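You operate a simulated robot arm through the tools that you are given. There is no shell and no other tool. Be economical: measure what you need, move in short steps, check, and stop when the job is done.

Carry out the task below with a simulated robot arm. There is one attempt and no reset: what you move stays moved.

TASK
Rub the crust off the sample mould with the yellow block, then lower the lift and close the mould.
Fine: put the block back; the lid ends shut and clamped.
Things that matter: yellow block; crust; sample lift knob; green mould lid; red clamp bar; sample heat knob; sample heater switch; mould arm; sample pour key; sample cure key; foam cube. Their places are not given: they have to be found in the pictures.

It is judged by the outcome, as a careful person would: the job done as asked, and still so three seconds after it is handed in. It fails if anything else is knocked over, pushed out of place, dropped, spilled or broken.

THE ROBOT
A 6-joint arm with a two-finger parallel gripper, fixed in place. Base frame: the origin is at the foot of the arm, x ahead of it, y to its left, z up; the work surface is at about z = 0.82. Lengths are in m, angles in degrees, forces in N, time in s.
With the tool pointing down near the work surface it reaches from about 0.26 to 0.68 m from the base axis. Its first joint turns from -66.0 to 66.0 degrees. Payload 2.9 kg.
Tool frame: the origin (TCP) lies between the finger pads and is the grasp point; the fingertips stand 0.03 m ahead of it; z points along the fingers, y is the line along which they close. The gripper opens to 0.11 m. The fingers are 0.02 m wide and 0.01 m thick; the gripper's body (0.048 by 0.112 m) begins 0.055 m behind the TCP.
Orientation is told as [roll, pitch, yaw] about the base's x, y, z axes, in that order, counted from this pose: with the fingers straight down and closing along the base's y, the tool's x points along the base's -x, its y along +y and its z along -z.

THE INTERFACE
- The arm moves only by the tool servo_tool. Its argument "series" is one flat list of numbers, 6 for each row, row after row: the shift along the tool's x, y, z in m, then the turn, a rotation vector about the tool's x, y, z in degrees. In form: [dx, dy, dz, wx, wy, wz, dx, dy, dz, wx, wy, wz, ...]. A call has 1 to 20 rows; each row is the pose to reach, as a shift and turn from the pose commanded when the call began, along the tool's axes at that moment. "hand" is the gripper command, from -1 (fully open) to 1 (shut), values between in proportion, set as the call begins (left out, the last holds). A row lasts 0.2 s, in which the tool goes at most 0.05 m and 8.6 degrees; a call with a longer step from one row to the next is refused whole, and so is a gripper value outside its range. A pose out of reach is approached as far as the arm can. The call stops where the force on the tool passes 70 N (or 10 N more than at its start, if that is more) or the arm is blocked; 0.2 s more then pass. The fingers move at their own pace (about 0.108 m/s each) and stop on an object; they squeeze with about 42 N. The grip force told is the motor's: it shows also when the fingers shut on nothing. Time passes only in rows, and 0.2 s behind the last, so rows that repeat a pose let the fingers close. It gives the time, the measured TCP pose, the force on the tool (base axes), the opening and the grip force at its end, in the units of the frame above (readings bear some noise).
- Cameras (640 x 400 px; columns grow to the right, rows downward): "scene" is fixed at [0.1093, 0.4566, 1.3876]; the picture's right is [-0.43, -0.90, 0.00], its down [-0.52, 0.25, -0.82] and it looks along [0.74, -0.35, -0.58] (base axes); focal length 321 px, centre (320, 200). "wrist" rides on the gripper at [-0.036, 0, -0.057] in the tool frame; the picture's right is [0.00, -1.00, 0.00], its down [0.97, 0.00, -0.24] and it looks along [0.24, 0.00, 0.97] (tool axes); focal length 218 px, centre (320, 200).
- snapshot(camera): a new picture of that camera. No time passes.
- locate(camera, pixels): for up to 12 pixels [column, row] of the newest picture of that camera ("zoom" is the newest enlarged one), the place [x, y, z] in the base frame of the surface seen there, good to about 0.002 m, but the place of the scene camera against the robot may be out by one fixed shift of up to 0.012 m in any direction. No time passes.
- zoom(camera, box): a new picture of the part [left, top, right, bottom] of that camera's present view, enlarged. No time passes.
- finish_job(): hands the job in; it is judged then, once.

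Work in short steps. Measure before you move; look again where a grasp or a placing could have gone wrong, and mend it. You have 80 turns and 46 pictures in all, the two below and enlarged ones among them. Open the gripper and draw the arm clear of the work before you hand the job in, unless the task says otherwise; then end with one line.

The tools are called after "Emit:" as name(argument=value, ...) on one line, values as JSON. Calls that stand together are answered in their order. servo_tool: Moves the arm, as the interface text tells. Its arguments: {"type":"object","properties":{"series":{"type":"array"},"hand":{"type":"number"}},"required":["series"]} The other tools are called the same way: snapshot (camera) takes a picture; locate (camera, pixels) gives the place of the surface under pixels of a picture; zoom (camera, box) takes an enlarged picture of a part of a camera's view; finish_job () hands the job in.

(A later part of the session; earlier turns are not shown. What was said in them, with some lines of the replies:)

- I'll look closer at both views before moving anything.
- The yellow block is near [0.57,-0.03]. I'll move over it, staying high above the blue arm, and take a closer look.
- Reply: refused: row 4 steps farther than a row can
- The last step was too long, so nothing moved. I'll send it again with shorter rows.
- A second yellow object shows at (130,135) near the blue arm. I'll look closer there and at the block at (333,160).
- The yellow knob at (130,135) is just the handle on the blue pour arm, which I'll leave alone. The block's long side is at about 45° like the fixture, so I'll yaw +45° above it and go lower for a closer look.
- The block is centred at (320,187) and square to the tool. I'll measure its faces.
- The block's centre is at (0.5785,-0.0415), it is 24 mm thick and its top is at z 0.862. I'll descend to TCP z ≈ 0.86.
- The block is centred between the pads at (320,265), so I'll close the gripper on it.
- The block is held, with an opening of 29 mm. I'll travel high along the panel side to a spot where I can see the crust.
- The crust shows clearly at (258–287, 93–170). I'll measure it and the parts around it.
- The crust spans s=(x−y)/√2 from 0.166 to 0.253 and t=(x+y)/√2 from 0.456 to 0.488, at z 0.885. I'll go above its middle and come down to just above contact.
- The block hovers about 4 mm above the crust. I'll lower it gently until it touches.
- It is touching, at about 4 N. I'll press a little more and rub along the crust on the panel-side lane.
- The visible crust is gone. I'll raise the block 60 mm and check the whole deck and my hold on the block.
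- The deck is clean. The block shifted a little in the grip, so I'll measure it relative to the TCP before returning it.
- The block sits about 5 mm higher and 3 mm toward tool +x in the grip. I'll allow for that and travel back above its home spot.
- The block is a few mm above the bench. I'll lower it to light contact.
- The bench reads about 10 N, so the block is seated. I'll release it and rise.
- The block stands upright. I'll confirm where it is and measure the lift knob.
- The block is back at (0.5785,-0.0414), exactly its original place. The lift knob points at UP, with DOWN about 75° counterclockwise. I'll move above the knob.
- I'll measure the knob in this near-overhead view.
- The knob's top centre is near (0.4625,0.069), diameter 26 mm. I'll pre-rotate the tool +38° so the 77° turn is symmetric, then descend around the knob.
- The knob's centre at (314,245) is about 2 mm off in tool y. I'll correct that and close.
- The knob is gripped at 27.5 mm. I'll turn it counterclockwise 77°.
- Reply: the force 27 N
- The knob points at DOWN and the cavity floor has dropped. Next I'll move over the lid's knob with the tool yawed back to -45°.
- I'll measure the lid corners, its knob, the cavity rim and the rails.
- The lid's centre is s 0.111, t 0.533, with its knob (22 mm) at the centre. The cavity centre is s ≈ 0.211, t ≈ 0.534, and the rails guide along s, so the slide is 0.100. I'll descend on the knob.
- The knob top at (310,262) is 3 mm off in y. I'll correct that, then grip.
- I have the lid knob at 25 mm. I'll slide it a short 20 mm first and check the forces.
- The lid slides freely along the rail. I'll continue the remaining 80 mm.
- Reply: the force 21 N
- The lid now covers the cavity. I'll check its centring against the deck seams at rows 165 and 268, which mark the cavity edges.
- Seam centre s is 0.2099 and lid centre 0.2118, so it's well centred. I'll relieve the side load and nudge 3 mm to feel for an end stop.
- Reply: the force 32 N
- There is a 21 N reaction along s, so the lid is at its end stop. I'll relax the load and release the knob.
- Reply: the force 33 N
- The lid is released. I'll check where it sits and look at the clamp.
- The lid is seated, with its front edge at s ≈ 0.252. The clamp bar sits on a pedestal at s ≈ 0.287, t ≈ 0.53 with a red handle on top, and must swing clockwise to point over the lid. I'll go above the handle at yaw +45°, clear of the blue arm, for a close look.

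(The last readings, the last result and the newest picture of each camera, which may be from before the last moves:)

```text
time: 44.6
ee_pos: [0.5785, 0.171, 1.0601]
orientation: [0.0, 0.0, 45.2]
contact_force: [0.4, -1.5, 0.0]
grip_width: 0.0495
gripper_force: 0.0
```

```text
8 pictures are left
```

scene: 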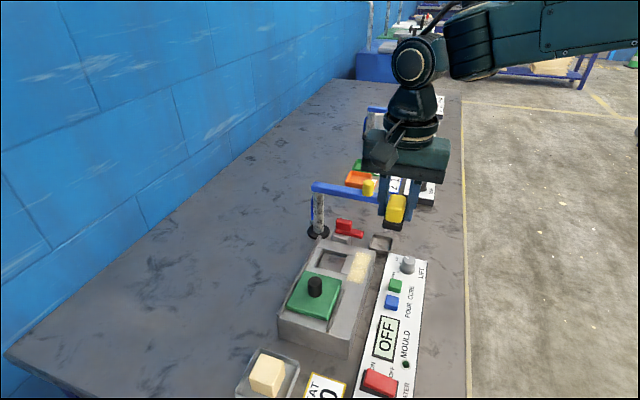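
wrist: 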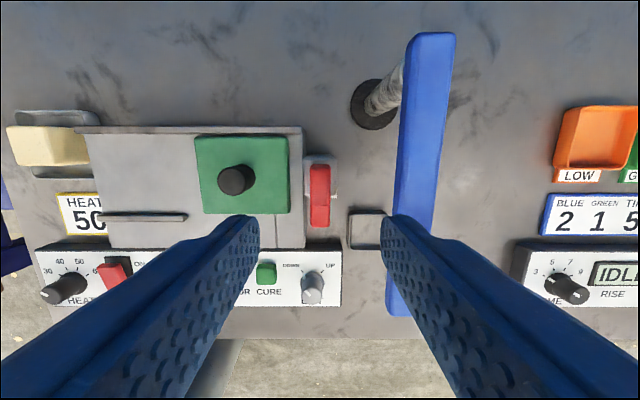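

I'll enlarge the clamp at (320,190) and measure it.

Emit:
zoom(camera="wrist", box=[270, 140, 370, 240])

Emit:
locate(camera="wrist", pixels=[[320, 180], [312, 185], [328, 185], [320, 169], [320, 198], [320, 205], [320, 222], [313, 215], [328, 215], [306, 170], [334, 170], [410, 150]])

```text
4.00 times, centred on (320, 190) of wrist
```

zoom: 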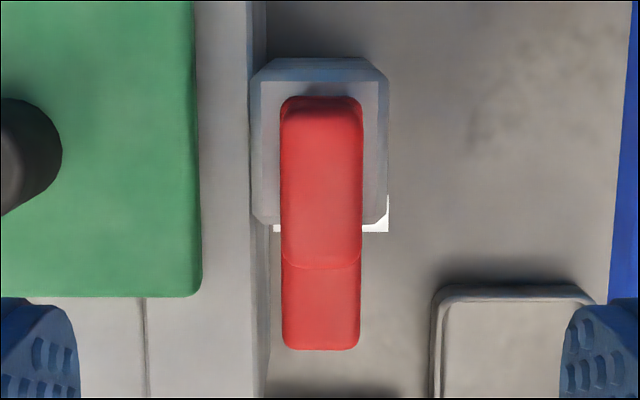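

```text
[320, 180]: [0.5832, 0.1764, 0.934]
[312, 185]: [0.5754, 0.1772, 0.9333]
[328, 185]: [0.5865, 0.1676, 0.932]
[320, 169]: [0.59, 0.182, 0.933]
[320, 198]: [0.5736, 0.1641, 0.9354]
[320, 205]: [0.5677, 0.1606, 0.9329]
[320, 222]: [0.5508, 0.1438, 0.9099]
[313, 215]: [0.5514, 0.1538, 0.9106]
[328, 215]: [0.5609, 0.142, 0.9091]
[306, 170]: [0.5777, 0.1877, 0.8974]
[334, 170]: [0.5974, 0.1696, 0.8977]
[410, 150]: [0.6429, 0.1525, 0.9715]
```

The handle is 17 mm wide (s 0.2876) and spans t 0.515–0.546 over the pedestal centre, with its top at z 0.934. I'll descend to TCP z 0.945, which keeps the tips above the bar at 0.911, then grip.

Emit:
servo_tool(series=[-0.003, 0.0003, 0.04, 0, 0, 0, -0.003, 0.0003, 0.075, 0, 0, 0, -0.003, 0.0003, 0.1, 0, 0, 0, -0.003, 0.0003, 0.115, 0, 0, 0, -0.003, 0.0003, 0.115, 0, 0, 0])

Emit:
servo_tool(series=[0, 0, 0, 0, 0, 0, 0, 0, 0, 0, 0, 0, 0, 0, 0, 0, 0, 0], hand=1)

```text
time: 45.8
ee_pos: [0.5798, 0.1733, 0.9448]
orientation: [-0.1, 0.1, 44.9]
contact_force: [-0.9, 0.6, 0.0]
grip_width: 0.0498
gripper_force: 0.1
```

```text
time: 46.6
ee_pos: [0.5815, 0.1741, 0.9459]
orientation: [-0.1, 0.0, 44.9]
contact_force: [11.1, -7.0, -4.3]
grip_width: 0.0177
gripper_force: 44.8
```

I have the handle at 17.7 mm. I'll turn it clockwise a first 16° and read the forces.

Emit:
servo_tool(series=[0, -0.001, 0, 0, 0, 4, 0, -0.001, 0, 0, 0, 8, 0, -0.001, 0, 0, 0, 12, 0, -0.001, 0, 0, 0, 16, 0, -0.001, 0, 0, 0, 16])

```text
time: 47.8
ee_pos: [0.58, 0.1748, 0.9453]
orientation: [0.0, -0.1, 29.0]
contact_force: [12.4, 2.4, -0.6]
grip_width: 0.0177
gripper_force: 45.3
```

It turns with low force, so I'll continue.

Emit:
servo_tool(series=[0, 0, 0, 0, 0, 6, 0, 0, 0, 0, 0, 12, 0, 0, 0, 0, 0, 18, 0, 0, 0, 0, 0, 24, 0, 0, 0, 0, 0, 30, 0, 0, 0, 0, 0, 30])

Emit:
snapshot(camera="wrist")

```text
time: 49.2
ee_pos: [0.5809, 0.1751, 0.945]
orientation: [0.0, 0.0, -0.9]
contact_force: [12.2, 18.1, -6.6]
grip_width: 0.0178
gripper_force: 44.9
```

```text
6 pictures are left
```

wrist: 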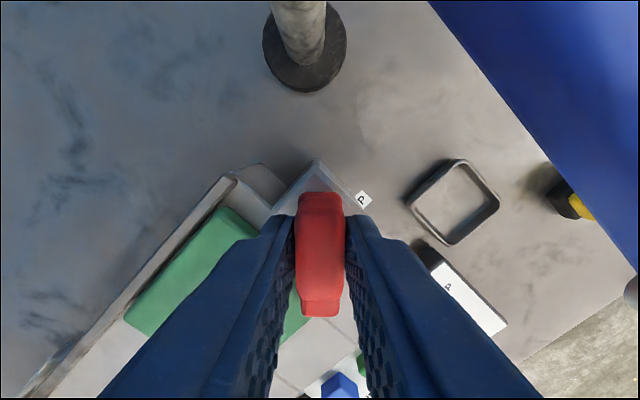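

Halfway, and the bar follows the turn. I'll ease the side load and complete the remaining 45°.

Emit:
servo_tool(series=[-0.001, 0.002, 0, 0, 0, 6, -0.001, 0.002, 0, 0, 0, 12, -0.001, 0.002, 0, 0, 0, 18, -0.001, 0.002, 0, 0, 0, 24, -0.001, 0.002, 0, 0, 0, 30, -0.001, 0.002, 0, 0, 0, 36, -0.001, 0.002, 0, 0, 0, 41, -0.001, 0.002, 0, 0, 0, 44, -0.001, 0.002, 0, 0, 0, 44])

Emit:
snapshot(camera="wrist")

```text
time: 51.2
ee_pos: [0.5805, 0.1766, 0.9444]
orientation: [-0.1, 0.0, -45.1]
contact_force: [-5.3, 14.4, 0.8]
grip_width: 0.0174
gripper_force: 45.3
```

```text
5 pictures are left
```

wrist: 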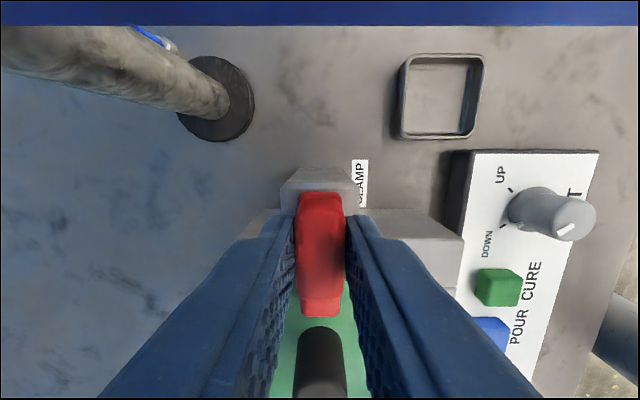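

The bar now points over the lid. I'll release and rise.

Emit:
servo_tool(series=[0, 0, 0, 0, 0, 0, 0, 0, 0, 0, 0, 0], hand=0.1)

Emit:
servo_tool(series=[0, 0, -0.03, 0, 0, 0, 0, 0, -0.07, 0, 0, 0, 0.02, 0, -0.11, 0, 0, 0, 0.06, 0, -0.13, 0, 0, 0, 0.1, 0, -0.15, 0, 0, 0, 0.14, 0, -0.17, 0, 0, 0, 0.14, 0, -0.17, 0, 0, 0])

Emit:
snapshot(camera="wrist")

Emit:
zoom(camera="scene", box=[270, 170, 450, 350])

```text
time: 51.8
ee_pos: [0.5812, 0.1743, 0.9437]
orientation: [0.1, 0.0, -45.1]
contact_force: [-0.5, 0.2, 0.5]
grip_width: 0.0494
gripper_force: 0.1
```

```text
time: 53.4
ee_pos: [0.4812, 0.2746, 1.115]
orientation: [0.1, 0.1, -44.9]
contact_force: [-0.3, 0.0, -0.3]
grip_width: 0.0497
gripper_force: 0.0
```

```text
4 pictures are left
```

wrist: 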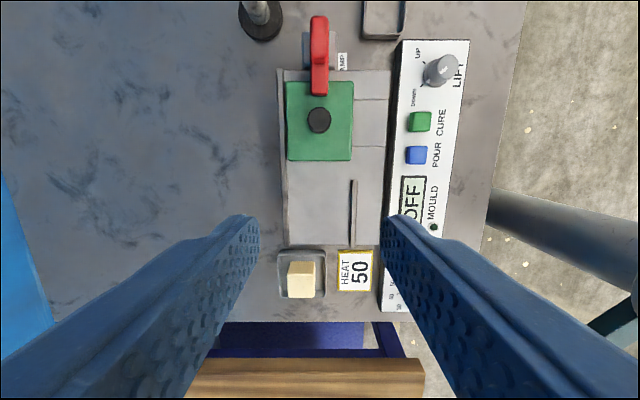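

```text
2.22 times, centred on (360, 260) of scene
```

zoom: 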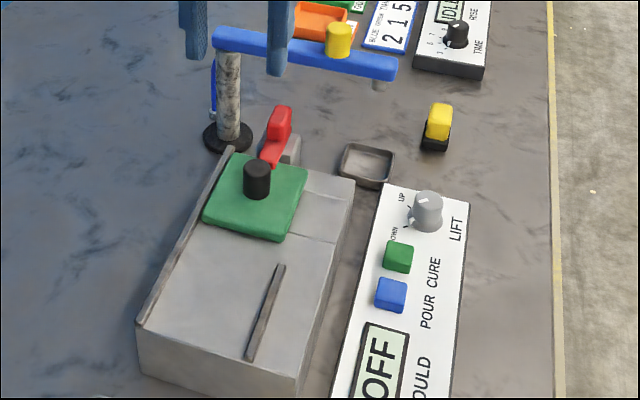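

The bar overlaps the lid edge (bar end at row 96, lid edge at row 80), and the block stands at its place. One last zoom to check the lift pointer and the clamp.

Emit:
zoom(camera="wrist", box=[290, 0, 480, 120])

Emit:
servo_tool(series=[0.02, 0, -0.04, 0, 0, 0, 0.02, 0, -0.06, 0, 0, 0], hand=-1)

```text
3.33 times, centred on (385, 60) of wrist
```

zoom: 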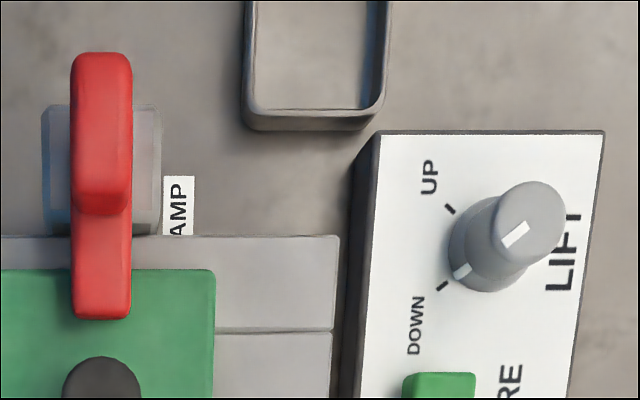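

```text
time: 54.0
ee_pos: [0.4685, 0.2897, 1.176]
orientation: [0.0, 0.1, -45.0]
contact_force: [0.1, 0.6, 0.0]
grip_width: 0.11
gripper_force: 0.1
```

The lift pointer is at DOWN, the lid is shut and clamped, the crust is gone and the block is back in place. The gripper is open and the arm is clear, so I'm handing in.

Emit:
finish_job()

```text
The job is handed in.
```

The job is done and handed in: the crust is rubbed off, the yellow block is back in its place, the lift is down, and the lid is shut and clamped.
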